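You operate a simulated robot arm through the tools that you are given. There is no shell and no other tool. Be economical: measure what you need, move in short steps, check, and stop when the job is done.

You run a simulated two-armed robot. Do the job below in one go: nothing can be reset, and whatever is moved stays where it is left.

JOB
Pick up the yellow tin with one hand, pass it to the other hand and put it on the lower shelf of the long side table. Set down upright: yellow tin.

The check looks at the end state, three seconds after you hand in, the way a careful person would. Anything else that was tipped, shoved, dropped, spilled or broken makes it a failure.

ROBOT AND FRAMES
Two 7-joint arms with two-finger parallel grippers on one trunk, on a base that drives. Base frame: it is fixed to the floor where the robot stands at the start and does not move with it; the origin is under the middle of the robot, x ahead of it, y to its left, z up. Units: mm, degrees, N and s.
The left shoulder is at the start at [70, 189, 1165], the right one opposite. With the tool pointing down near the work surface each hand reaches from about 300 to 800 mm from the robot's upright axis, wherever it stands, measured 20 degrees to its own side. Places, roughly: lower shelf of the long side table [-2700, 2100, 300]; yellow tin (7x7x11 cm) [500, 200, 800]. Payload 3.91 kg a hand.
The TCP of each hand is the grasp point between the finger pads, 30 mm short of the fingertips. In the tool frame z runs along the fingers and y along their closing line. The gripper opens to 110 mm. The fingers are 20 mm wide and 10 mm thick; the gripper's body (48 by 112 mm) begins 55 mm behind the TCP.
Orientation is that of the tool frame in the base frame, as [roll, pitch, yaw] about the fixed x, y, z axes, in that order (R = Rz(yaw) Ry(pitch) Rx(roll)). With the fingers straight down and closing along the base's y, the tool's x points along the base's -x, its y along +y and its z along -z.

CONTROLS
- The arms move only by the tool move_arm. It takes "left_motion", "right_motion" or both (then of equal length, played together; a hand with none holds still); each is a list of rows, each a list of 7 numbers: the shift along the base's x, y, z in units of 25 mm (1.0 is 25 mm), then the turn, a rotation vector about the base's x, y, z in units of 4 degrees (1.0 is 4 degrees), then the opening, from 0 (shut) to 1 (fully open). In form: [[x, y, z, rx, ry, rz, fingers], ...]. A call has 1 to 10 rows; each row shifts and turns the commanded pose from where the row before left it. A call with a number of a shift or a turn outside -1 to 1 is refused whole. A row lasts 0.2 s, in which the tool goes at most 50 mm and 8.6 degrees; a call with a longer step from one row to the next is refused whole, and so is a gripper value outside its range. A pose out of reach is approached as far as the arm can. The call stops where the force on the tool passes 40 N (or 10 N more than at its start, if that is more) or the arm is blocked; 0.2 s more then pass. The fingers move at their own pace (about 72 mm/s each) and stop on an object; they squeeze with about 43 N. The grip force told is the motor's: it shows also when the fingers shut on nothing. Time passes only in rows, and 0.2 s behind the last, so rows that do not move let the fingers close. It gives the time, the measured TCP pose, the force on the tool (base axes), the opening and the grip force at its end, in the units of the frame above (readings bear some noise), with the torque about the TCP (base axes, N m) and any sound that the robot's microphone picked up, and new pictures: "views" is both (left out), scene, wrist or none (wrist: the cameras of the hands that moved).
- Cameras (640 x 400 px; columns grow to the right, rows downward): "scene" is now at [132.1, 32.8, 1391.1]; the picture's right is [0.37, -0.93, 0.00], its down [-0.58, -0.23, -0.78] and it looks along [0.73, 0.29, -0.62] (base axes); focal length 286 px, centre (320, 200). "left" rides on the left gripper at [72, -17, -103] in its tool frame; the picture's right is [0.23, 0.97, 0.00], its down [-0.76, 0.18, -0.62] and it looks along [-0.61, 0.14, 0.78] (tool axes); focal length 222 px, centre (320, 200). "right" rides on the right gripper at [72, 17, -103] in its tool frame; the picture's right is [-0.23, 0.97, 0.00], its down [-0.76, -0.18, -0.62] and it looks along [-0.61, -0.14, 0.78] (tool axes); focal length 222 px, centre (320, 200). There is no depth. A picture from a camera that has moved, and an enlarged one, comes with that camera's place and axes in the base frame and with its lens.
- slide_trunk(by): slides the trunk up (or, below 0, down) by that many mm; the arms and the scene camera ride with it, the base frame stays. It gives what a move gives, with no picture.
- steer(legs): drives the robot by 1 to 6 legs, each [ahead, turn to the left] in mm and degrees, along the robot's own axes; the way and the turn of a leg run together, so that a leg with both is an arc; at most 1500 mm and 180 degrees a leg. The arms and the cameras ride along, it lands a little off, and it stops where it bumps. It gives what a move gives, and a new picture of the scene camera.
- pan_tilt(pan, tilt): turns the head with the scene camera to pan (to the left, within 86 degrees either way) and tilt (down, from -29 to 69), counted from straight ahead of the robot. It gives what a move gives, and a new picture of the scene camera.
- close_up(camera, box): a new picture of the part [left, top, right, bottom] of that camera's present view, enlarged. It takes no simulated time.
- job_done(): hands the job in; it is judged then, once.

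Go step by step. Nothing tells you exact positions but the pictures and the camera data: compare them with the known pose of the tool, close in by small moves and look again before you grip or let go. The budget is 120 turns and 260 pictures, counting those below and the enlarged ones. Unless the task says otherwise, let go and move clear before handing in, and close with one line.

The tools are called after "Request:" as name(argument=value, ...) on one line, values as JSON. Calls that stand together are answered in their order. move_arm: Moves the arms, as the interface text tells. Its arguments: {"type":"object","properties":{"left_motion":{"type":"array"},"right_motion":{"type":"array"},"views":{"type":"string","enum":["both","scene","wrist","none"]}},"required":[]} The other tools are called the same way: slide_trunk (by) slides the trunk up or down; steer (legs) drives the base; pan_tilt (pan, tilt) turns the head that bears the scene camera; close_up (camera, box) takes an enlarged picture of a part of a camera's view; job_done () hands the job in.

At the start:

```text
time: 0.0
left_ee_pos: [463.8, 447.9, 1200.5]
left_orientation: [-180.0, 0.0, 179.9]
left_force: [0.3, -0.3, 0.1]
left_torque: [-0.01, -0.04, -0.03]
left_width: 110.2
left_grasp_force: 0.1
right_ee_pos: [315.1, -34.8, 1121.8]
right_orientation: [180.0, 0.0, -179.9]
right_force: [-0.6, -0.3, 0.4]
right_torque: [0.01, 0.04, 0.02]
right_width: 109.9
right_grasp_force: 0.0
trunk travel left (down, up): [-675.0, 265.0]
robot x, y, heading: [-0.4, 4.0, -0.1]
head pan, tilt: [21.4, 38.4]
```

scene: 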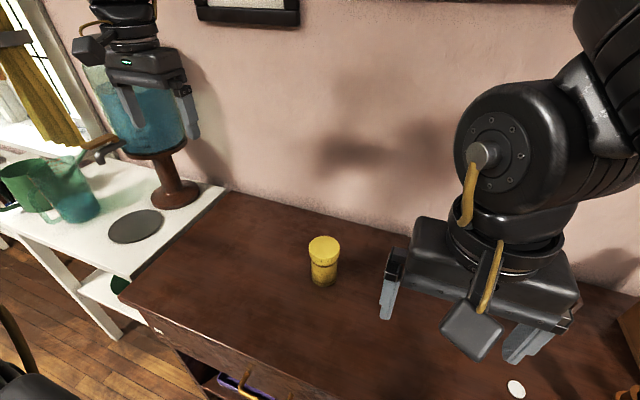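
right: 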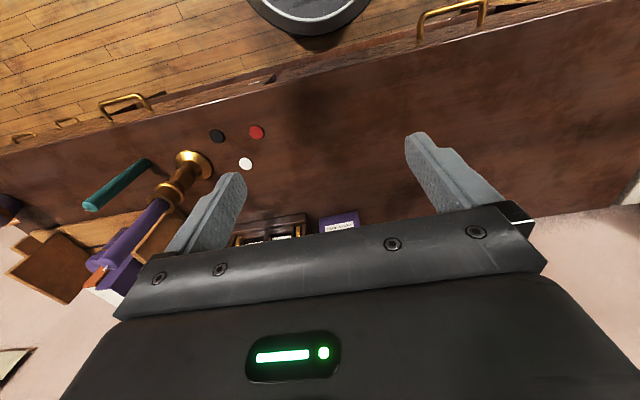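
left: 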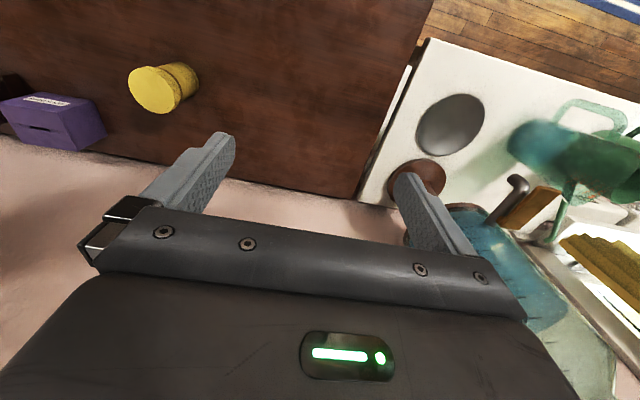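

The tin stands at roughly (545, 188), with its top near z=910. I'll move the open left hand above it and check with the wrist camera.

Request:
move_arm(left_motion=[[0.32, -1, -0.76, 0, 0, 0, 1], [0.32, -1, -0.76, 0, 0, 0, 1], [0.32, -1, -0.76, 0, 0, 0, 1], [0.32, -1, -0.76, 0, 0, 0, 1], [0.32, -1, -0.76, 0, 0, 0, 1], [0.32, -1, -0.76, 0, 0, 0, 1], [0.32, -1, -0.76, 0, 0, 0, 1], [0.32, -1, -0.76, 0, 0, 0, 1], [0.32, -1, -0.76, 0, 0, 0, 1], [0.32, -1, -0.76, 0, 0, 0, 1]], views="both")

```text
time: 2.2
left_ee_pos: [512.3, 244.7, 1014.4]
left_orientation: [-179.8, 0.0, -179.9]
left_force: [-0.2, 0.1, -1.1]
left_torque: [-0.01, 0.01, -0.03]
left_width: 110.1
left_grasp_force: 0.0
left hand out of reach, approached as far as the arm can: row 8, 9, 10
right_ee_pos: [316.8, -34.3, 1120.9]
right_orientation: [180.0, 0.0, 180.0]
right_force: [0.2, 0.1, 0.6]
right_torque: [0.03, 0.01, 0.0]
right_width: 109.8
right_grasp_force: 0.0
trunk travel left (down, up): [-675.0, 265.0]
robot x, y, heading: [-2.0, 1.5, 0.1]
head pan, tilt: [21.4, 38.4]
camera scene: at [133.2, 32.9, 1391.0], right [0.37, -0.93, 0.0], down [-0.58, -0.23, -0.78], along [0.73, 0.29, -0.62], focal length 286 px, centre (320, 200)
camera left: at [440.6, 227.3, 1119.1], right [-0.23, 0.97, 0.0], down [0.76, 0.18, 0.62], along [0.61, 0.14, -0.78], focal length 222 px, centre (320, 200)
```

scene: 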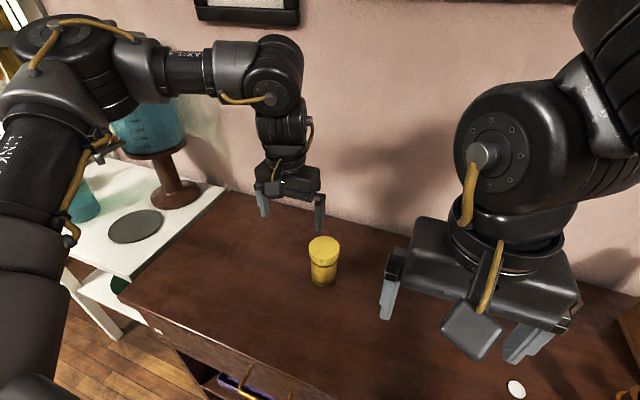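
left: 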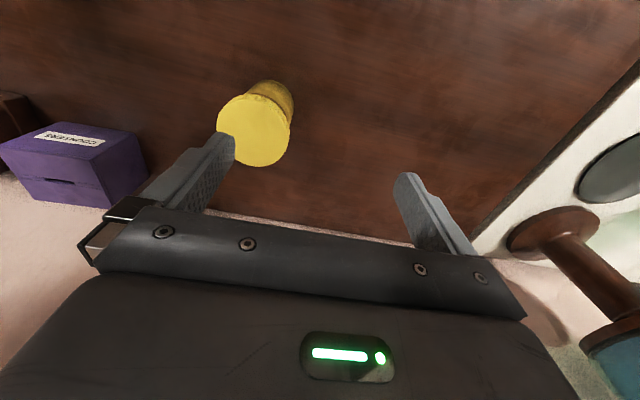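

The wrist camera puts the tin at about (535, 183). The hand stopped short of the commanded pose, so I'll move on in small steps at a slightly lower height, still above the tin.

Request:
move_arm(left_motion=[[0.3, -0.8, -0.4, 0, 0, 0, 1], [0.3, -0.8, -0.4, 0, 0, 0, 1], [0.3, -0.8, -0.4, 0, 0, 0, 1]], views="wrist")

```text
time: 3.0
left_ee_pos: [498.4, 240.7, 994.2]
left_orientation: [-179.9, 0.2, -180.0]
left_force: [0.1, 0.2, 0.1]
left_torque: [0.0, 0.01, 0.01]
left_width: 110.2
left_grasp_force: 0.1
left hand out of reach, approached as far as the arm can: row 1, 2, 3
right_ee_pos: [314.3, -33.2, 1122.0]
right_orientation: [-180.0, 0.1, -180.0]
right_force: [-0.1, 0.2, -0.2]
right_torque: [0.01, -0.02, 0.01]
right_width: 110.0
right_grasp_force: 0.1
trunk travel left (down, up): [-675.0, 265.0]
robot x, y, heading: [0.5, 1.0, -0.1]
head pan, tilt: [21.4, 38.4]
camera left: at [428.4, 222.3, 1096.0], right [-0.23, 0.97, 0.0], down [0.76, 0.18, 0.62], along [0.61, 0.14, -0.78], focal length 222 px, centre (320, 200)
```

left: 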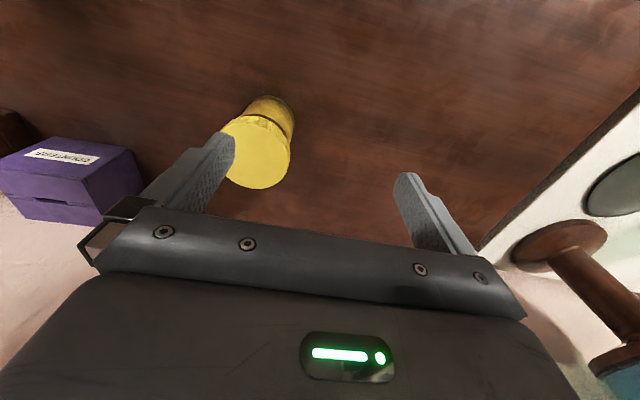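

The hand seems limited by the arm configuration this high up. Raising the trunk 130 mm will make the reach relatively lower, and then I'll retry.

Request:
slide_trunk(by=130)

Request:
move_arm(left_motion=[[0, 0, -1, 0, 0, 0, 1], [0, 0, -1, 0, 0, 0, 1], [0, 0, -1, 0, 0, 0, 1], [0, 0, -1, 0, 0, 0, 1], [0, 0, -1, 0, 0, 0, 1], [0, 0, 0, 0, 0, 0, 1]], views="both")

```text
time: 4.6
left_ee_pos: [501.0, 239.0, 1121.9]
left_orientation: [-179.8, 0.2, -179.9]
left_force: [0.9, 0.0, 0.1]
left_torque: [-0.02, 0.0, 0.05]
left_width: 110.1
left_grasp_force: 0.1
right_ee_pos: [315.5, -35.0, 1251.8]
right_orientation: [-180.0, -0.1, -180.0]
right_force: [0.2, -0.2, 0.3]
right_torque: [-0.02, 0.0, 0.02]
right_width: 110.4
right_grasp_force: 0.2
trunk travel left (down, up): [-805.0, 135.0]
robot x, y, heading: [-1.8, -1.6, 0.2]
head pan, tilt: [21.4, 38.4]
```

```text
time: 6.0
left_ee_pos: [482.7, 275.6, 1015.2]
left_orientation: [-179.6, 0.1, -179.9]
left_force: [0.2, 0.0, 0.5]
left_torque: [-0.04, 0.0, -0.01]
left_width: 110.2
left_grasp_force: 0.1
left hand out of reach, approached as far as the arm can: row 1, 2, 3, 4, 5
right_ee_pos: [315.7, -34.5, 1250.6]
right_orientation: [180.0, 0.1, 180.0]
right_force: [0.6, -0.1, -0.1]
right_torque: [0.0, 0.02, 0.02]
right_width: 110.1
right_grasp_force: 0.0
trunk travel left (down, up): [-805.0, 135.0]
robot x, y, heading: [1.9, 3.5, -0.2]
head pan, tilt: [21.4, 38.4]
camera scene: at [132.1, 32.5, 1521.1], right [0.37, -0.93, 0.0], down [-0.58, -0.23, -0.78], along [0.73, 0.29, -0.62], focal length 286 px, centre (320, 200)
camera left: at [409.7, 257.8, 1119.4], right [-0.23, 0.97, -0.01], down [0.76, 0.18, 0.62], along [0.61, 0.14, -0.78], focal length 222 px, centre (320, 200)
```

scene: 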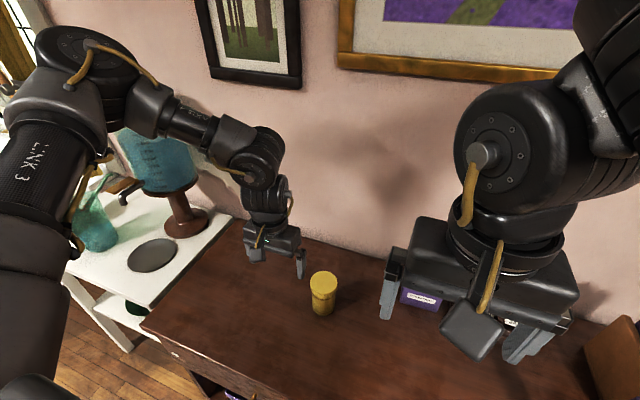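
left: 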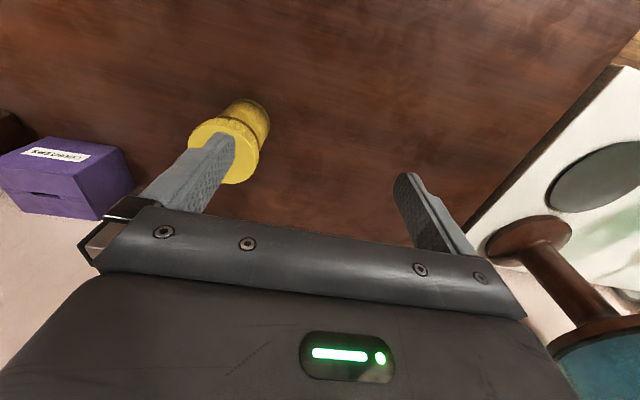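

The elbow is splayed out and a wrist joint is probably at its limit. I'll turn the hand clockwise (the tin is round) and retry the approach.

Request:
move_arm(left_motion=[[0, 0, 0, 0, 0, -1, 1], [0, 0, 0, 0, 0, -1, 1], [0, 0, 0, 0, 0, -1, 1], [0, 0, 0, 0, 0, -1, 1], [0, 0, 0, 0, 0, -1, 1], [0, 0, 0, 0, 0, -1, 1], [0.5, -0.5, 0, 0, 0, -1, 1], [0.5, -0.5, 0, 0, 0, -1, 1]], views="wrist")

```text
time: 7.8
left_ee_pos: [493.8, 270.9, 1031.4]
left_orientation: [-179.7, 0.2, 148.0]
left_force: [0.2, 0.3, -0.5]
left_torque: [0.01, -0.02, 0.03]
left_width: 109.8
left_grasp_force: 0.1
left hand out of reach, approached as far as the arm can: row 7, 8
right_ee_pos: [316.4, -34.3, 1250.8]
right_orientation: [180.0, 0.0, -180.0]
right_force: [-0.1, 0.1, 0.1]
right_torque: [0.02, 0.02, 0.0]
right_width: 110.2
right_grasp_force: 0.1
trunk travel left (down, up): [-805.0, 135.0]
robot x, y, heading: [-2.9, -1.1, -0.3]
head pan, tilt: [21.4, 38.4]
camera left: at [424.3, 294.2, 1135.9], right [0.32, 0.95, -0.01], down [0.74, -0.25, 0.63], along [0.59, -0.21, -0.78], focal length 222 px, centre (320, 200)
```

left: 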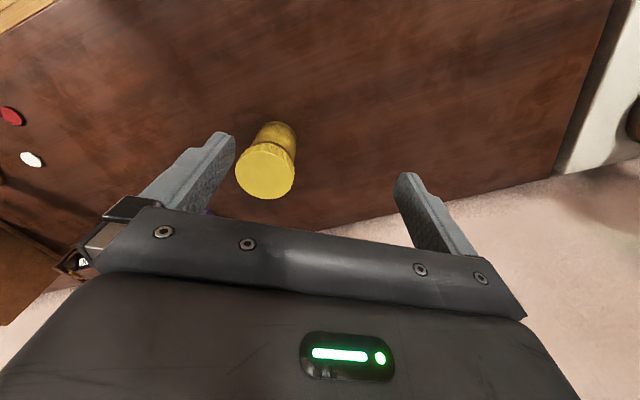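

Reach is still limited, so I'll look at the left arm's posture.

Request:
pan_tilt(pan=55, tilt=25)

```text
time: 8.8
left_ee_pos: [494.0, 270.9, 1031.3]
left_orientation: [-179.8, 0.2, 148.1]
left_force: [0.6, -0.5, 0.8]
left_torque: [-0.01, -0.01, -0.01]
left_width: 109.9
left_grasp_force: 0.0
right_ee_pos: [315.1, -34.1, 1250.4]
right_orientation: [180.0, 0.0, 180.0]
right_force: [0.6, 1.1, -0.2]
right_torque: [0.0, 0.03, -0.02]
right_width: 110.2
right_grasp_force: 0.1
trunk travel left (down, up): [-805.0, 135.0]
robot x, y, heading: [-0.9, -2.0, -0.1]
head pan, tilt: [55.0, 25.0]
camera scene: at [105.0, 76.6, 1542.0], right [0.82, -0.57, 0.0], down [-0.24, -0.35, -0.91], along [0.52, 0.74, -0.42], focal length 286 px, centre (320, 200)
```

scene: 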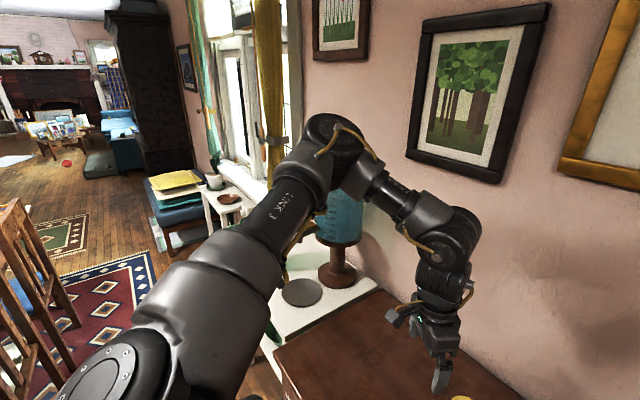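

The arm doesn't look fully extended. I'll pull the hand back toward the body with the yaw restored, then re-approach the tin from there.

Request:
move_arm(left_motion=[[-1, 0, 0.5, 0, 0, 1, 1], [-1, 0, 0.5, 0, 0, 1, 1], [-1, -0.5, 0, 0, 0, 1, 1], [-1, -0.5, 0, 0, 0, 1, 1], [-1, -1, 0, 0, 0, 1, 1], [-1, -1, 0, 0, 0, 1, 1], [0, 0, 0, 0, 0, 1, 1], [0, 0, 0, 0, 0, 1, 1]], views="none")

Request:
pan_tilt(pan=45, tilt=30)

```text
time: 10.6
left_ee_pos: [410.0, 274.7, 1045.4]
left_orientation: [-179.8, 0.1, 176.0]
left_force: [0.8, 0.5, 0.3]
left_torque: [0.01, 0.02, -0.01]
left_width: 110.1
left_grasp_force: 0.0
left hand out of reach, approached as far as the arm can: row 5, 6, 7, 8
right_ee_pos: [315.7, -34.7, 1250.3]
right_orientation: [179.9, 0.0, 180.0]
right_force: [-0.7, 0.7, 0.2]
right_torque: [0.01, 0.02, -0.02]
right_width: 109.9
right_grasp_force: 0.0
trunk travel left (down, up): [-805.0, 135.0]
robot x, y, heading: [0.4, -0.3, 0.0]
head pan, tilt: [55.0, 25.0]
```

```text
time: 11.3
left_ee_pos: [410.1, 274.8, 1045.1]
left_orientation: [-179.8, 0.0, 176.0]
left_force: [-0.7, -0.7, 0.5]
left_torque: [0.03, 0.0, -0.01]
left_width: 109.8
left_grasp_force: 0.0
right_ee_pos: [315.9, -35.2, 1250.0]
right_orientation: [179.9, 0.0, -179.9]
right_force: [0.3, 0.0, -0.2]
right_torque: [0.01, -0.01, -0.03]
right_width: 110.0
right_grasp_force: 0.1
trunk travel left (down, up): [-805.0, 135.0]
robot x, y, heading: [-1.2, 3.7, -0.1]
head pan, tilt: [45.0, 30.0]
camera scene: at [115.7, 64.4, 1534.1], right [0.71, -0.71, 0.0], down [-0.35, -0.35, -0.87], along [0.61, 0.61, -0.5], focal length 286 px, centre (320, 200)
```

scene: 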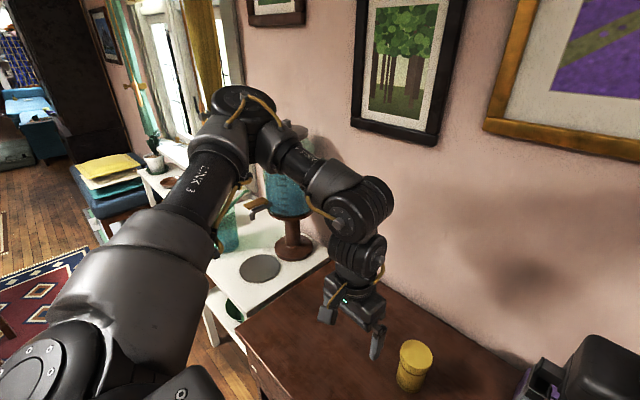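

The hand can't go further inward (-y) in this posture. I'll test whether turning the wrist the other way frees it.

Request:
move_arm(left_motion=[[0, 0, 0, 0, 0, 1, 1], [0, 0, 0, 0, 0, 1, 1], [0, 0, 0, 0, 0, 1, 1], [0, 0, 0, 0, 0, 1, 1], [0, 0, 0, 0, 0, 1, 1], [0, 0, 0, 0, 0, 1, 1], [0, 0, 0, 0, 0, 1, 1], [0, -0.5, 0, 0, 0, 1, 1], [0, -1, 0, 0, 0, 0, 1], [0, -1, 0, 0, 0, 0, 1]], views="none")

```text
time: 13.5
left_ee_pos: [439.4, 267.7, 1067.5]
left_orientation: [-179.7, 0.1, 179.8]
left_force: [-0.6, 0.1, -0.5]
left_torque: [-0.02, 0.02, -0.02]
left_width: 110.2
left_grasp_force: 0.1
left hand out of reach, approached as far as the arm can: row 1, 2, 3, 4, 5, 6, 7, 8, 9, 10
right_ee_pos: [314.5, -33.1, 1251.0]
right_orientation: [-180.0, 0.1, -179.9]
right_force: [0.8, -1.1, 0.3]
right_torque: [0.0, 0.0, 0.01]
right_width: 109.9
right_grasp_force: 0.0
trunk travel left (down, up): [-805.0, 135.0]
robot x, y, heading: [0.7, 0.1, -0.1]
head pan, tilt: [45.0, 30.0]
```

Positive yaw is blocked, so that's the limiting joint. I'll turn a good way clockwise, then test moving inward.

Request:
move_arm(left_motion=[[0, 0, 0, 0, 0, -1, 1], [0, 0, 0, 0, 0, -1, 1], [0, 0, 0, 0, 0, -1, 1], [0, 0, 0, 0, 0, -1, 1], [0, 0, 0, 0, 0, -1, 1], [0, 0, 0, 0, 0, -1, 1], [0, 0, 0, 0, 0, -1, 1], [0, 0, 0, 0, 0, -1, 1], [0, 0, 0, 0, 0, -1, 1], [0, 0, 0, 0, 0, -1, 1]], views="none")

Request:
move_arm(left_motion=[[0, -0.5, 0, 0, 0, -1, 1], [0, -0.5, 0, 0, 0, -1, 1], [0, -0.5, 0, 0, 0, -1, 1], [0, -0.5, 0, 0, 0, -1, 1], [0, -0.5, 0, 0, 0, -1, 1], [0, -0.5, 0, 0, 0, -1, 1]], views="none")

```text
time: 15.7
left_ee_pos: [442.0, 269.6, 1067.5]
left_orientation: [-179.7, 0.0, 139.9]
left_force: [-0.7, -0.4, -0.1]
left_torque: [0.02, 0.01, 0.02]
left_width: 109.7
left_grasp_force: 0.1
right_ee_pos: [315.8, -34.8, 1251.9]
right_orientation: [-179.9, 0.0, -179.9]
right_force: [-0.3, 0.7, -0.7]
right_torque: [-0.01, 0.03, -0.04]
right_width: 110.1
right_grasp_force: 0.1
trunk travel left (down, up): [-805.0, 135.0]
robot x, y, heading: [-2.4, -4.8, -0.3]
head pan, tilt: [45.0, 30.0]
```

```text
time: 17.1
left_ee_pos: [434.7, 223.4, 1079.3]
left_orientation: [-179.7, 0.2, 115.9]
left_force: [-0.3, -0.5, -0.7]
left_torque: [0.0, -0.04, 0.02]
left_width: 109.9
left_grasp_force: 0.1
left hand out of reach, approached as far as the arm can: row 4, 5, 6
right_ee_pos: [315.8, -33.8, 1250.5]
right_orientation: [180.0, -0.1, -180.0]
right_force: [-0.1, -0.3, 0.1]
right_torque: [0.02, 0.02, 0.01]
right_width: 110.0
right_grasp_force: 0.1
trunk travel left (down, up): [-805.0, 135.0]
robot x, y, heading: [1.1, 1.6, -0.2]
head pan, tilt: [45.0, 30.0]
```

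That gained some travel. Now I'll try going forward and down from here with the turned wrist.

Request:
move_arm(left_motion=[[0.8, 0, -0.4, 0, 0, 0, 1], [0.8, 0, -0.4, 0, 0, 0, 1], [0.8, -0.3, -0.4, 0, 0, 0, 1], [0.8, -0.3, -0.4, 0, 0, 0, 1], [0.8, -0.3, -0.4, 0, 0, 0, 1]], views="both")

```text
time: 18.3
left_ee_pos: [504.1, 262.7, 1057.3]
left_orientation: [-179.8, 0.1, 116.0]
left_force: [-0.3, 0.0, 0.2]
left_torque: [0.04, 0.01, 0.0]
left_width: 110.1
left_grasp_force: 0.0
left hand out of reach, approached as far as the arm can: row 1, 2, 3, 4, 5
right_ee_pos: [315.4, -34.0, 1251.1]
right_orientation: [-180.0, 0.0, 180.0]
right_force: [-0.4, 0.6, 0.2]
right_torque: [0.0, 0.0, 0.0]
right_width: 109.9
right_grasp_force: 0.0
trunk travel left (down, up): [-805.0, 135.0]
robot x, y, heading: [-0.0, 3.6, -0.2]
head pan, tilt: [45.0, 30.0]
camera scene: at [116.5, 65.6, 1534.0], right [0.71, -0.71, 0.0], down [-0.35, -0.35, -0.87], along [0.61, 0.61, -0.5], focal length 286 px, centre (320, 200)
camera left: at [457.8, 320.6, 1160.6], right [0.78, 0.63, 0.0], down [0.49, -0.6, 0.62], along [0.39, -0.49, -0.78], focal length 222 px, centre (320, 200)
```

scene: 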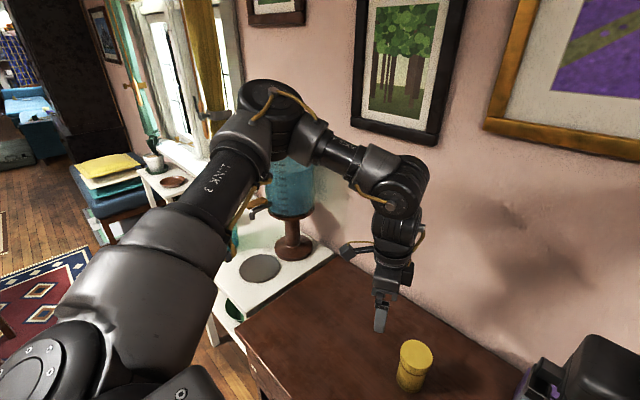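
left: 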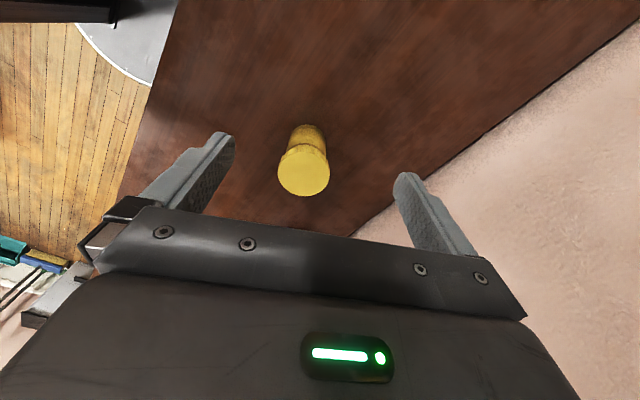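

The left arm in this posture can't come inside y≈250. I'll swing it out and test how far in the right arm can reach; its start posture looks more favourable.

Request:
move_arm(left_motion=[[0, 1, 0.5, 0, 0, 1, 1], [0, 1, 0.5, 0, 0, 1, 1], [0, 1, 0.5, 0, 0, 1, 1], [0, 1, 0.5, 0, 0, 1, 1], [0, 1, 0.5, 0, 0, 1, 1], [0, 1, 0.5, 0, 0, 1, 1], [0, 1, 0, 0, 0, 1, 1], [0, 0, 0, 0, 0, 1, 1], [0, 0, 0, 0, 0, 1, 1], [0, 0, 0, 0, 0, 1, 1]], right_motion=[[0.88, 0, -0.8, 0, 0, 0, 1], [0.88, 0, -0.8, 0, 0, 0, 1], [0.88, 0.5, -0.8, 0, 0, 0, 1], [0.88, 0.5, -0.8, 0, 0, 0, 1], [0.88, 0.9, -0.8, 0, 0, 0, 1], [0.88, 0.9, -0.8, 0, 0, 0, 1], [0.88, 0.9, -0.8, 0, 0, 0, 1], [0.88, 0.9, -0.8, 0, 0, 0, 1], [0.88, 0.9, -0.8, 0, 0, 0, 1], [0.88, 0.9, -0.8, 0, 0, 0, 1]], views="scene")

```text
time: 20.5
left_ee_pos: [503.8, 437.9, 1131.9]
left_orientation: [-179.8, 0.0, 156.0]
left_force: [-0.3, 0.6, 0.9]
left_torque: [-0.02, 0.0, -0.03]
left_width: 109.7
left_grasp_force: 0.0
right_ee_pos: [526.9, 111.7, 1054.7]
right_orientation: [179.9, 0.0, 179.9]
right_force: [-0.5, 0.6, -0.2]
right_torque: [-0.03, 0.01, -0.05]
right_width: 110.0
right_grasp_force: 0.0
right hand out of reach, approached as far as the arm can: row 10
trunk travel left (down, up): [-805.0, 135.0]
robot x, y, heading: [1.0, 0.5, 0.2]
head pan, tilt: [45.0, 30.0]
camera scene: at [116.9, 66.4, 1533.9], right [0.71, -0.71, 0.0], down [-0.35, -0.35, -0.87], along [0.61, 0.61, -0.5], focal length 286 px, centre (320, 200)
```

scene: 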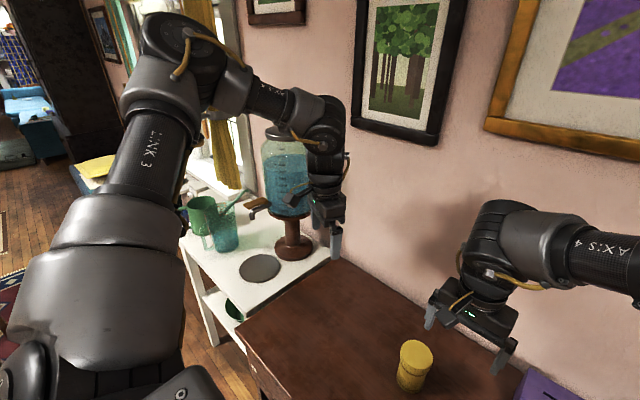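

The right arm reaches well inward, so it will pick and the left will receive and place. I'll turn the robot 12° left to bring the tin comfortably into the right arm's range.

Request:
steer(legs=[[0, 12]])

Request:
close_up(camera="right", box=[0, 0, 640, 400])

```text
time: 21.7
left_ee_pos: [399.7, 533.6, 1132.1]
left_orientation: [-179.7, -0.1, 168.0]
left_force: [0.3, -0.2, -0.6]
left_torque: [-0.04, 0.0, 0.01]
left_width: 110.2
left_grasp_force: 0.0
right_ee_pos: [491.3, 219.3, 1054.3]
right_orientation: [179.8, 0.1, -168.1]
right_force: [0.2, 0.7, -0.5]
right_torque: [0.01, -0.01, -0.02]
right_width: 109.9
right_grasp_force: 0.0
trunk travel left (down, up): [-805.0, 135.0]
robot x, y, heading: [0.8, -0.1, 12.0]
head pan, tilt: [45.0, 30.0]
camera scene: at [100.6, 88.2, 1533.9], right [0.84, -0.54, 0.0], down [-0.27, -0.42, -0.87], along [0.47, 0.73, -0.5], focal length 286 px, centre (320, 200)
```

scene: 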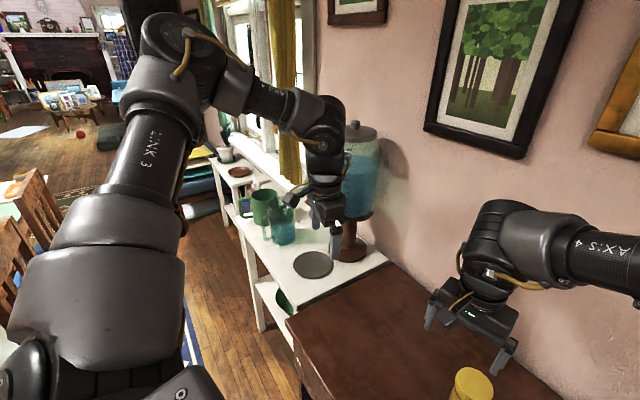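

```text
1.00 times, centred on (320, 200) of right
camera zoom: at [417.3, 219.8, 1157.2], right [0.02, 1.0, 0.0], down [0.78, -0.02, 0.62], along [0.62, -0.01, -0.78], focal length 222 px, centre (320, 200)
```

zoom: 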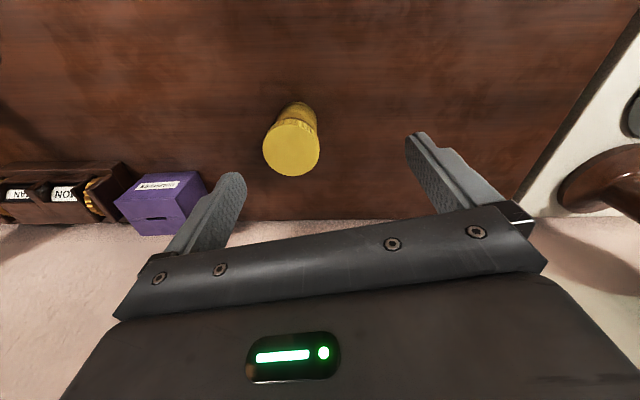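

The right hand is free here, and its wrist camera puts the tin at (533, 184). I'll centre above it and lower to just over the lid.

Request:
move_arm(right_motion=[[0.84, -0.72, 0, 0, 0, 0, 1], [0.84, -0.72, 0, 0, 0, 0, 1], [0, 0, -0.9, 0, 0, 0, 1], [0, 0, -0.9, 0, 0, 0, 1], [0, 0, -0.9, 0, 0, 0, 1], [0, 0, -0.8, 0, 0, 0, 1]], views="both")

```text
time: 23.1
left_ee_pos: [401.1, 534.0, 1131.5]
left_orientation: [-179.7, 0.0, 168.0]
left_force: [0.0, 0.8, 0.0]
left_torque: [0.01, -0.02, -0.02]
left_width: 110.2
left_grasp_force: 0.1
right_ee_pos: [532.9, 182.9, 967.1]
right_orientation: [179.9, 0.0, -168.0]
right_force: [-0.9, 0.9, -1.2]
right_torque: [0.01, -0.01, -0.01]
right_width: 109.8
right_grasp_force: 0.0
trunk travel left (down, up): [-805.0, 135.0]
robot x, y, heading: [1.5, 2.3, 12.0]
head pan, tilt: [45.0, 30.0]
camera scene: at [100.2, 88.8, 1534.0], right [0.84, -0.54, 0.0], down [-0.27, -0.42, -0.87], along [0.47, 0.73, -0.5], focal length 286 px, centre (320, 200)
camera right: at [459.1, 184.6, 1070.5], right [0.02, 1.0, 0.0], down [0.78, -0.02, 0.62], along [0.62, -0.01, -0.78], focal length 222 px, centre (320, 200)
```

scene: 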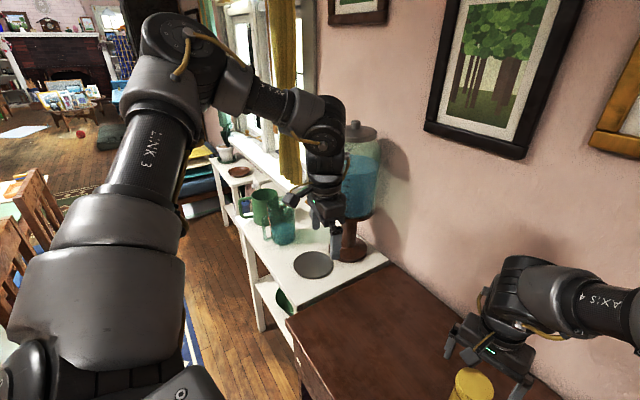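
right: 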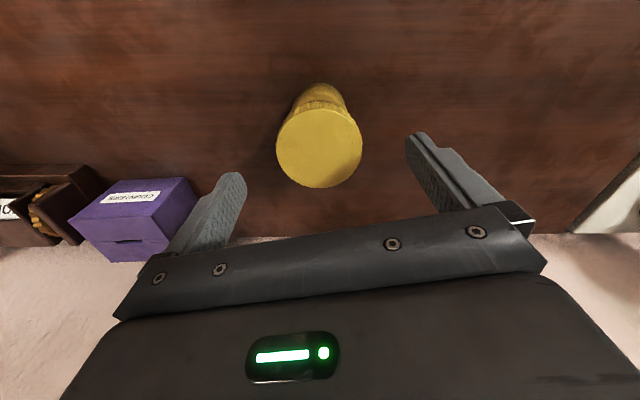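

Centred within a couple of millimetres. I'll lower to z≈885 and close on the upper part of the tin.

Request:
move_arm(right_motion=[[0.1, 0, -0.8, 0, 0, 0, 1], [0, 0, -0.8, 0, 0, 0, 1], [0, 0, -0.8, 0, 0, 0, 1], [0, 0, -0.8, 0, 0, 0, 1], [0, 0, 0, 0, 0, 0, 1]], views="wrist")

```text
time: 24.3
left_ee_pos: [400.0, 533.7, 1131.1]
left_orientation: [-179.8, 0.0, 168.1]
left_force: [0.6, -0.2, 0.2]
left_torque: [0.01, 0.02, -0.02]
left_width: 110.0
left_grasp_force: 0.1
right_ee_pos: [522.7, 176.5, 892.3]
right_orientation: [179.6, 0.2, -168.2]
right_force: [-0.2, -0.5, 0.1]
right_torque: [0.02, 0.02, 0.0]
right_width: 110.0
right_grasp_force: 0.0
right hand out of reach, approached as far as the arm can: row 3, 4
trunk travel left (down, up): [-805.0, 135.0]
robot x, y, heading: [2.1, -1.0, 12.0]
head pan, tilt: [45.0, 30.0]
camera right: at [448.6, 178.5, 995.1], right [0.02, 1.0, 0.01], down [0.78, -0.02, 0.62], along [0.62, -0.01, -0.78], focal length 222 px, centre (320, 200)
```

right: 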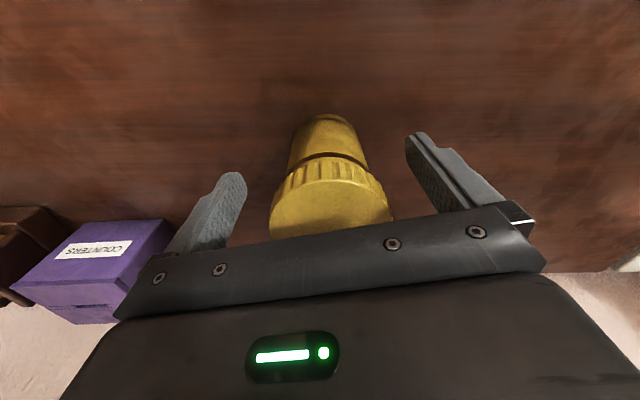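

The right arm is short here because the trunk is high. I'll raise the hand clear, pull the left arm back, lower the trunk 80 mm and approach again.

Request:
move_arm(left_motion=[[-1, 0, 1, 0, 0, 0, 1], [-1, 0, 1, 0, 0, 0, 1], [-1, 0, 1, 0, 0, 0, 1], [-1, 0, 1, 0, 0, 0, 1]], right_motion=[[0, 0, 1, 0, 0, 0, 1], [0, 0, 1, 0, 0, 0, 1], [0.2, 0.15, 1, 0, 0, 0, 1], [0.2, 0.15, 1, 0, 0, 0, 1]], views="none")

Request:
slide_trunk(by=-100)

Request:
close_up(camera="right", box=[0, 0, 640, 400])

```text
time: 25.3
left_ee_pos: [298.0, 533.7, 1233.0]
left_orientation: [-179.8, 0.1, 168.0]
left_force: [-0.3, 0.1, 0.2]
left_torque: [0.0, -0.05, -0.05]
left_width: 110.1
left_grasp_force: 0.1
right_ee_pos: [531.4, 183.3, 992.6]
right_orientation: [179.8, 0.1, -168.1]
right_force: [0.3, 0.3, 1.6]
right_torque: [0.01, -0.02, 0.0]
right_width: 109.9
right_grasp_force: 0.1
trunk travel left (down, up): [-805.0, 135.0]
robot x, y, heading: [0.2, 2.1, 12.0]
head pan, tilt: [45.0, 30.0]
```

```text
time: 26.6
left_ee_pos: [301.4, 532.5, 1133.6]
left_orientation: [-179.8, 0.0, 168.1]
left_force: [-0.3, -0.2, 0.1]
left_torque: [0.01, 0.05, 0.03]
left_width: 110.1
left_grasp_force: 0.2
right_ee_pos: [533.3, 184.1, 892.0]
right_orientation: [179.9, 0.1, -168.0]
right_force: [0.3, 0.3, 0.3]
right_torque: [0.0, 0.02, 0.0]
right_width: 110.1
right_grasp_force: 0.0
trunk travel left (down, up): [-705.0, 235.0]
robot x, y, heading: [0.3, 2.1, 12.1]
head pan, tilt: [45.0, 30.0]
```

```text
1.00 times, centred on (320, 200) of right
camera zoom: at [459.3, 184.9, 995.5], right [0.02, 1.0, 0.0], down [0.78, -0.02, 0.62], along [0.62, -0.01, -0.78], focal length 222 px, centre (320, 200)
```

zoom: 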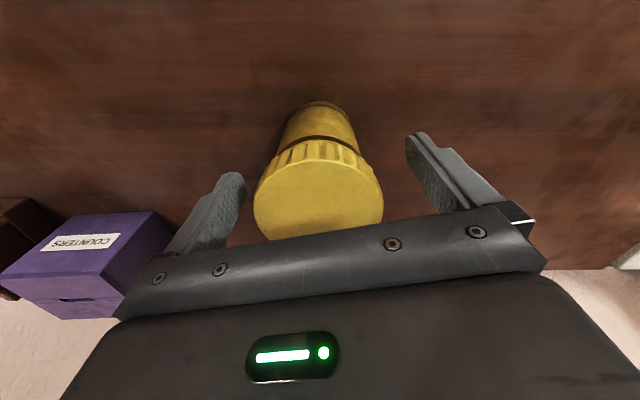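

The open fingers already straddle the tin at z=892, and it's centred. I'll close here, gripping the lid and upper part.

Request:
move_arm(right_motion=[[0, 0, 0, 0, 0, 0, 0], [0, 0, 0, 0, 0, 0, 0], [0, 0, 0, 0, 0, 0, 0], [0, 0, 0, 0, 0, 0, 0]], views="wrist")

```text
time: 27.6
left_ee_pos: [301.0, 533.2, 1131.7]
left_orientation: [-179.8, 0.1, 168.1]
left_force: [-0.3, 0.1, 0.3]
left_torque: [0.0, -0.03, -0.02]
left_width: 110.2
left_grasp_force: 0.1
right_ee_pos: [533.8, 183.1, 892.2]
right_orientation: [179.8, 0.1, -168.1]
right_force: [0.3, -0.9, 0.6]
right_torque: [0.01, -0.04, 0.01]
right_width: 68.2
right_grasp_force: 43.0
trunk travel left (down, up): [-705.0, 235.0]
robot x, y, heading: [1.3, 0.9, 12.2]
head pan, tilt: [45.0, 30.0]
camera right: at [459.3, 184.9, 995.5], right [0.02, 1.0, 0.0], down [0.78, -0.02, 0.62], along [0.62, -0.01, -0.78], focal length 222 px, centre (320, 200)
```

right: 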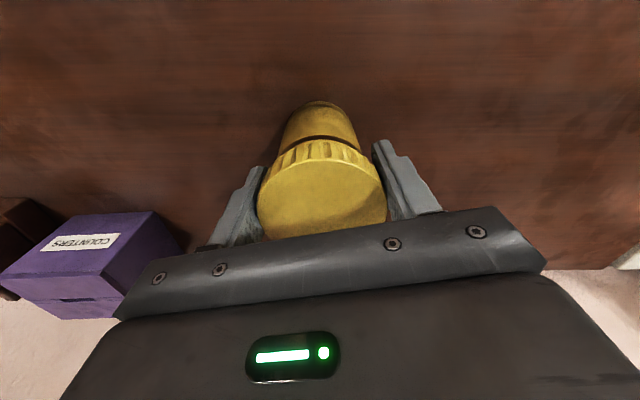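

The grip is firm at 68 mm width. I'll lift straight up, then draw back from the table a little.

Request:
move_arm(right_motion=[[0, 0, 0.6, 0, 0, 0, 0], [0, 0, 0.8, 0, 0, 0, 0], [0, 0, 0.8, 0, 0, 0, 0], [0, 0, 0.8, 0, 0, 0, 0], [0, 0, 0.8, 0, 0, 0, 0], [-0.6, -0.3, 0.8, 0, 0, 0, 0], [-0.8, -0.3, 0.6, 0, 0, 0, 0], [-0.8, -0.3, 0, 0, 0, 0, 0], [-0.8, -0.3, 0, 0, 0, 0, 0]], views="wrist")

Request:
pan_tilt(pan=86, tilt=15)

```text
time: 29.6
left_ee_pos: [300.4, 531.8, 1134.5]
left_orientation: [-179.7, 0.1, 168.2]
left_force: [-0.4, 0.2, 0.3]
left_torque: [0.02, 0.02, 0.0]
left_width: 110.1
left_grasp_force: 0.1
right_ee_pos: [458.0, 151.8, 1022.8]
right_orientation: [179.9, 0.2, -168.0]
right_force: [-0.4, -0.6, -1.8]
right_torque: [0.0, -0.02, -0.03]
right_width: 67.7
right_grasp_force: 42.7
trunk travel left (down, up): [-705.0, 235.0]
robot x, y, heading: [-0.1, 1.5, 12.0]
head pan, tilt: [45.0, 30.0]
camera right: at [384.1, 154.0, 1125.7], right [0.02, 1.0, 0.0], down [0.78, -0.02, 0.62], along [0.62, -0.01, -0.78], focal length 222 px, centre (320, 200)
```

right: 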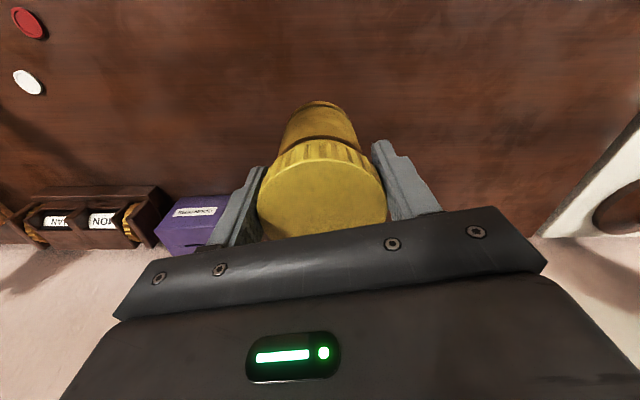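

```text
time: 30.7
left_ee_pos: [301.4, 532.7, 1132.2]
left_orientation: [-179.8, 0.0, 168.1]
left_force: [0.0, 0.1, -0.4]
left_torque: [0.02, -0.01, 0.02]
left_width: 110.1
left_grasp_force: 0.1
right_ee_pos: [459.6, 153.6, 1022.5]
right_orientation: [179.9, 0.1, -168.0]
right_force: [0.5, 0.2, -2.0]
right_torque: [0.0, -0.02, 0.02]
right_width: 67.8
right_grasp_force: 43.2
trunk travel left (down, up): [-705.0, 235.0]
robot x, y, heading: [0.3, -1.3, 12.1]
head pan, tilt: [85.9, 15.0]
camera scene: at [38.0, 104.5, 1458.2], right [0.99, 0.14, 0.0], down [0.04, -0.26, -0.97], along [-0.13, 0.96, -0.26], focal length 286 px, centre (320, 200)
```

scene: 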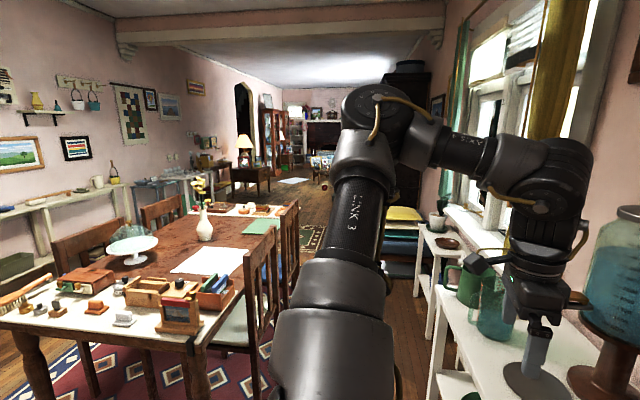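

The long side table with its lower shelf is along the far left wall, behind the dining table. I'll tuck the right hand closer and turn left to see the route.

Request:
move_arm(right_motion=[[-0.8, -0.4, 0.4, 0, 0, 0, 0], [-0.8, -0.4, 0.4, 0, 0, 0, 0], [-0.8, -0.4, 0.4, 0, 0, 0, 0]], left_motion=[[-0.5, -0.2, 0.3, 0, 0, 0, 1], [-0.5, -0.2, 0.3, 0, 0, 0, 1], [-0.5, -0.2, 0.3, 0, 0, 0, 1]], views="none")

Request:
steer(legs=[[0, 90]])

Request:
pan_tilt(pan=40, tilt=25)

Request:
pan_tilt(pan=80, tilt=25)

```text
time: 31.5
left_ee_pos: [260.6, 517.0, 1154.6]
left_orientation: [-179.7, 0.0, 168.1]
left_force: [0.2, 0.3, 1.0]
left_torque: [0.03, 0.02, -0.01]
left_width: 109.9
left_grasp_force: 0.1
right_ee_pos: [398.3, 123.3, 1052.8]
right_orientation: [179.7, 0.2, -168.0]
right_force: [-1.0, 0.6, -1.6]
right_torque: [-0.02, 0.01, 0.02]
right_width: 67.9
right_grasp_force: 43.0
trunk travel left (down, up): [-705.0, 235.0]
robot x, y, heading: [0.2, 0.5, 12.2]
head pan, tilt: [85.9, 15.0]
```

```text
time: 35.8
left_ee_pos: [-525.3, 250.3, 1156.3]
left_orientation: [-179.8, 0.0, -100.4]
left_force: [0.7, 0.2, -0.8]
left_torque: [0.02, 0.01, 0.0]
left_width: 110.0
left_grasp_force: 0.0
right_ee_pos: [-133.3, 396.5, 1052.8]
right_orientation: [179.8, 0.1, -76.5]
right_force: [-0.2, 0.0, -1.3]
right_torque: [0.02, 0.01, 0.02]
right_width: 67.8
right_grasp_force: 43.0
trunk travel left (down, up): [-705.0, 235.0]
robot x, y, heading: [-1.2, 1.3, 103.9]
head pan, tilt: [85.9, 15.0]
camera scene: at [-102.3, 34.5, 1458.2], right [-0.17, 0.99, 0.0], down [0.26, 0.04, -0.97], along [-0.95, -0.16, -0.26], focal length 286 px, centre (320, 200)
```

scene: 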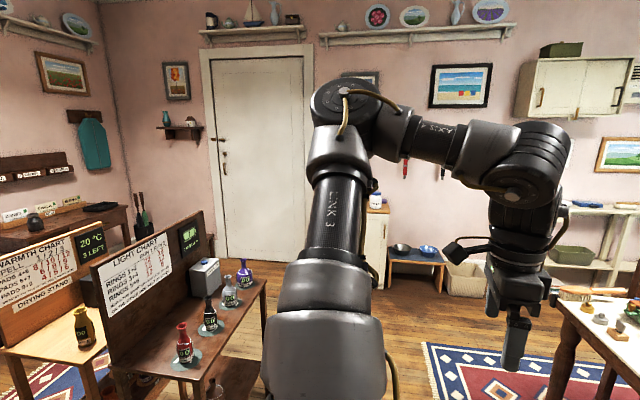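

```text
time: 36.9
left_ee_pos: [-524.5, 248.7, 1154.7]
left_orientation: [-179.8, 0.0, -100.4]
left_force: [-0.1, 0.2, -0.7]
left_torque: [0.02, 0.0, 0.03]
left_width: 110.1
left_grasp_force: 0.1
right_ee_pos: [-133.8, 397.8, 1051.9]
right_orientation: [179.8, 0.1, -76.4]
right_force: [-0.2, 0.0, -0.8]
right_torque: [0.01, -0.02, 0.02]
right_width: 67.8
right_grasp_force: 43.1
trunk travel left (down, up): [-705.0, 235.0]
robot x, y, heading: [0.5, -0.3, 103.6]
head pan, tilt: [40.0, 25.0]
camera scene: at [-84.5, 104.6, 1442.0], right [0.59, 0.81, 0.0], down [0.34, -0.25, -0.91], along [-0.73, 0.54, -0.42], focal length 286 px, centre (320, 200)
```

scene: 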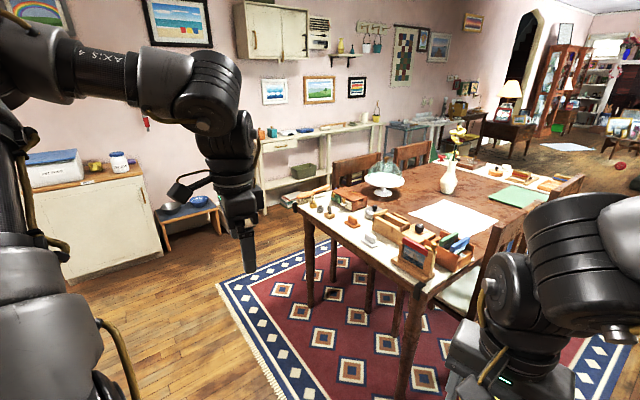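

```text
time: 38.0
left_ee_pos: [-524.6, 249.0, 1155.2]
left_orientation: [-179.8, 0.0, -100.4]
left_force: [-0.5, -0.1, -0.4]
left_torque: [-0.04, -0.01, 0.0]
left_width: 110.0
left_grasp_force: 0.0
right_ee_pos: [-133.4, 397.0, 1052.4]
right_orientation: [179.9, 0.1, -76.5]
right_force: [-0.3, 0.7, -2.0]
right_torque: [-0.01, -0.01, -0.03]
right_width: 67.5
right_grasp_force: 42.9
trunk travel left (down, up): [-705.0, 235.0]
robot x, y, heading: [-1.1, 0.8, 103.5]
head pan, tilt: [80.0, 25.0]
camera scene: at [-102.2, 44.4, 1442.0], right [-0.06, 1.0, 0.0], down [0.42, 0.03, -0.91], along [-0.9, -0.06, -0.42], focal length 286 px, centre (320, 200)
```

scene: 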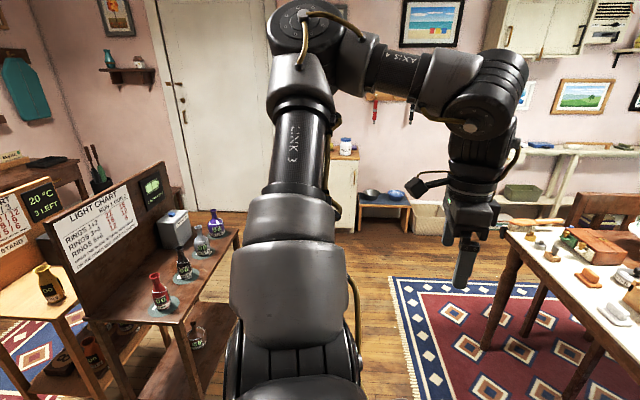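

The near end of the side table is at about (-2690, 1290), its top is around 800 high and the lower shelf is near 280. I'll zoom in to find a free spot.

Request:
pan_tilt(pan=45, tilt=25)

Request:
close_up(camera="scene", box=[260, 80, 460, 240])

```text
time: 39.0
left_ee_pos: [-524.9, 250.2, 1155.1]
left_orientation: [-179.8, 0.1, -100.3]
left_force: [0.8, -0.2, -0.1]
left_torque: [0.01, -0.01, -0.04]
left_width: 109.8
left_grasp_force: 0.1
right_ee_pos: [-133.3, 396.9, 1052.2]
right_orientation: [179.9, 0.1, -76.5]
right_force: [0.1, 0.1, -1.1]
right_torque: [0.03, -0.01, 0.0]
right_width: 67.6
right_grasp_force: 43.2
trunk travel left (down, up): [-705.0, 235.0]
robot x, y, heading: [-3.0, -2.0, 103.8]
head pan, tilt: [45.0, 25.0]
camera scene: at [-88.9, 97.9, 1442.0], right [0.52, 0.85, 0.0], down [0.36, -0.22, -0.91], along [-0.77, 0.47, -0.42], focal length 286 px, centre (320, 200)
```

scene: 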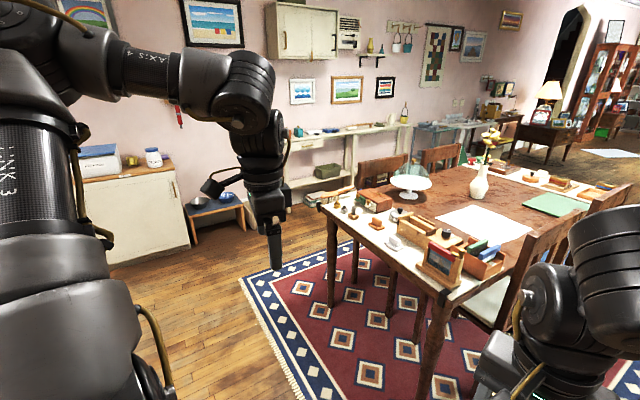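

```text
2.50 times, centred on (360, 160) of scene
camera zoom: at [-88.9, 97.9, 1442.0], right [0.52, 0.85, 0.0], down [0.36, -0.22, -0.91], along [-0.77, 0.47, -0.42], focal length 714 px, centre (220, 300)
```

zoom: 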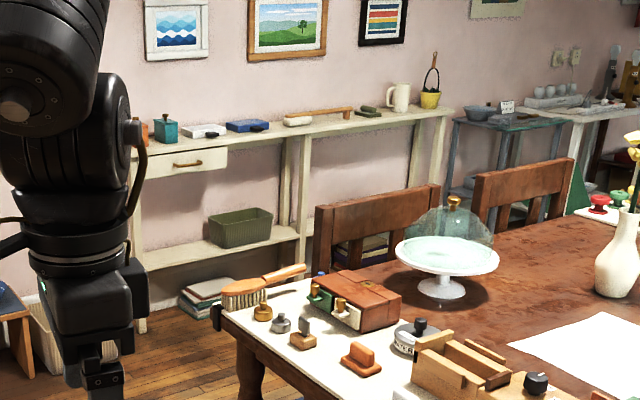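

The lower shelf is free at its near end, about (-2700, 1470), left of the green crate. I'll move 200 mm ahead and turn to heading 180°, which gives simple axes for the hand-over and a clear corridor.

Request:
steer(legs=[[200, 0], [0, 76]])

Request:
pan_tilt(pan=0, tilt=35)

```text
time: 43.8
left_ee_pos: [-422.1, -249.6, 1154.4]
left_orientation: [-179.8, 0.0, -25.5]
left_force: [-0.3, -1.0, -0.2]
left_torque: [0.02, 0.0, -0.02]
left_width: 110.0
left_grasp_force: 0.2
right_ee_pos: [-463.5, 167.7, 1052.7]
right_orientation: [179.8, 0.1, -1.7]
right_force: [0.7, 0.2, -0.6]
right_torque: [0.0, -0.01, -0.02]
right_width: 67.8
right_grasp_force: 42.8
trunk travel left (down, up): [-705.0, 235.0]
robot x, y, heading: [-47.9, 194.7, 178.6]
head pan, tilt: [45.0, 25.0]
camera scene: at [-161.2, 130.5, 1442.0], right [-0.69, 0.73, 0.0], down [0.31, 0.29, -0.91], along [-0.66, -0.62, -0.42], focal length 286 px, centre (320, 200)
```

scene: 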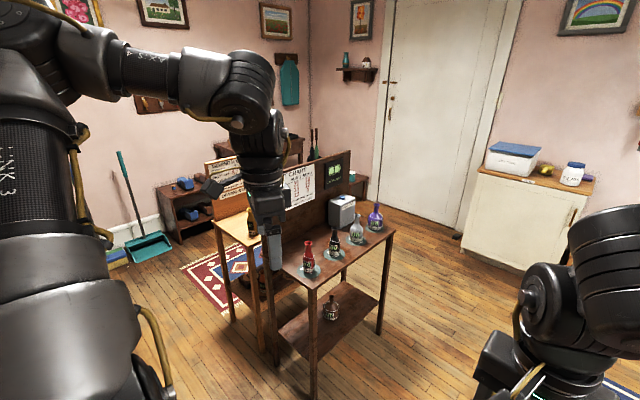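

```text
time: 44.9
left_ee_pos: [-424.0, -248.9, 1155.0]
left_orientation: [-179.8, 0.0, -25.5]
left_force: [0.3, -0.6, -0.3]
left_torque: [0.01, 0.06, 0.01]
left_width: 110.2
left_grasp_force: 0.0
right_ee_pos: [-463.7, 166.1, 1053.1]
right_orientation: [179.8, 0.0, -1.6]
right_force: [0.4, 0.6, -1.7]
right_torque: [-0.01, 0.01, 0.04]
right_width: 67.8
right_grasp_force: 43.0
trunk travel left (down, up): [-705.0, 235.0]
robot x, y, heading: [-45.4, 192.7, 178.3]
head pan, tilt: [0.0, 35.0]
camera scene: at [-182.5, 196.0, 1426.2], right [0.02, 1.0, 0.0], down [0.57, -0.01, -0.82], along [-0.82, 0.02, -0.57], focal length 286 px, centre (320, 200)
```

scene: 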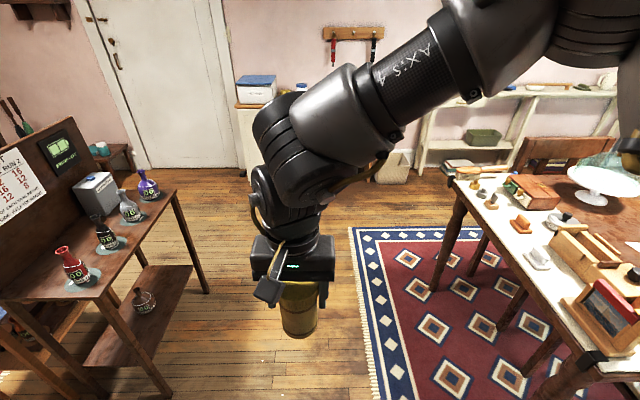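

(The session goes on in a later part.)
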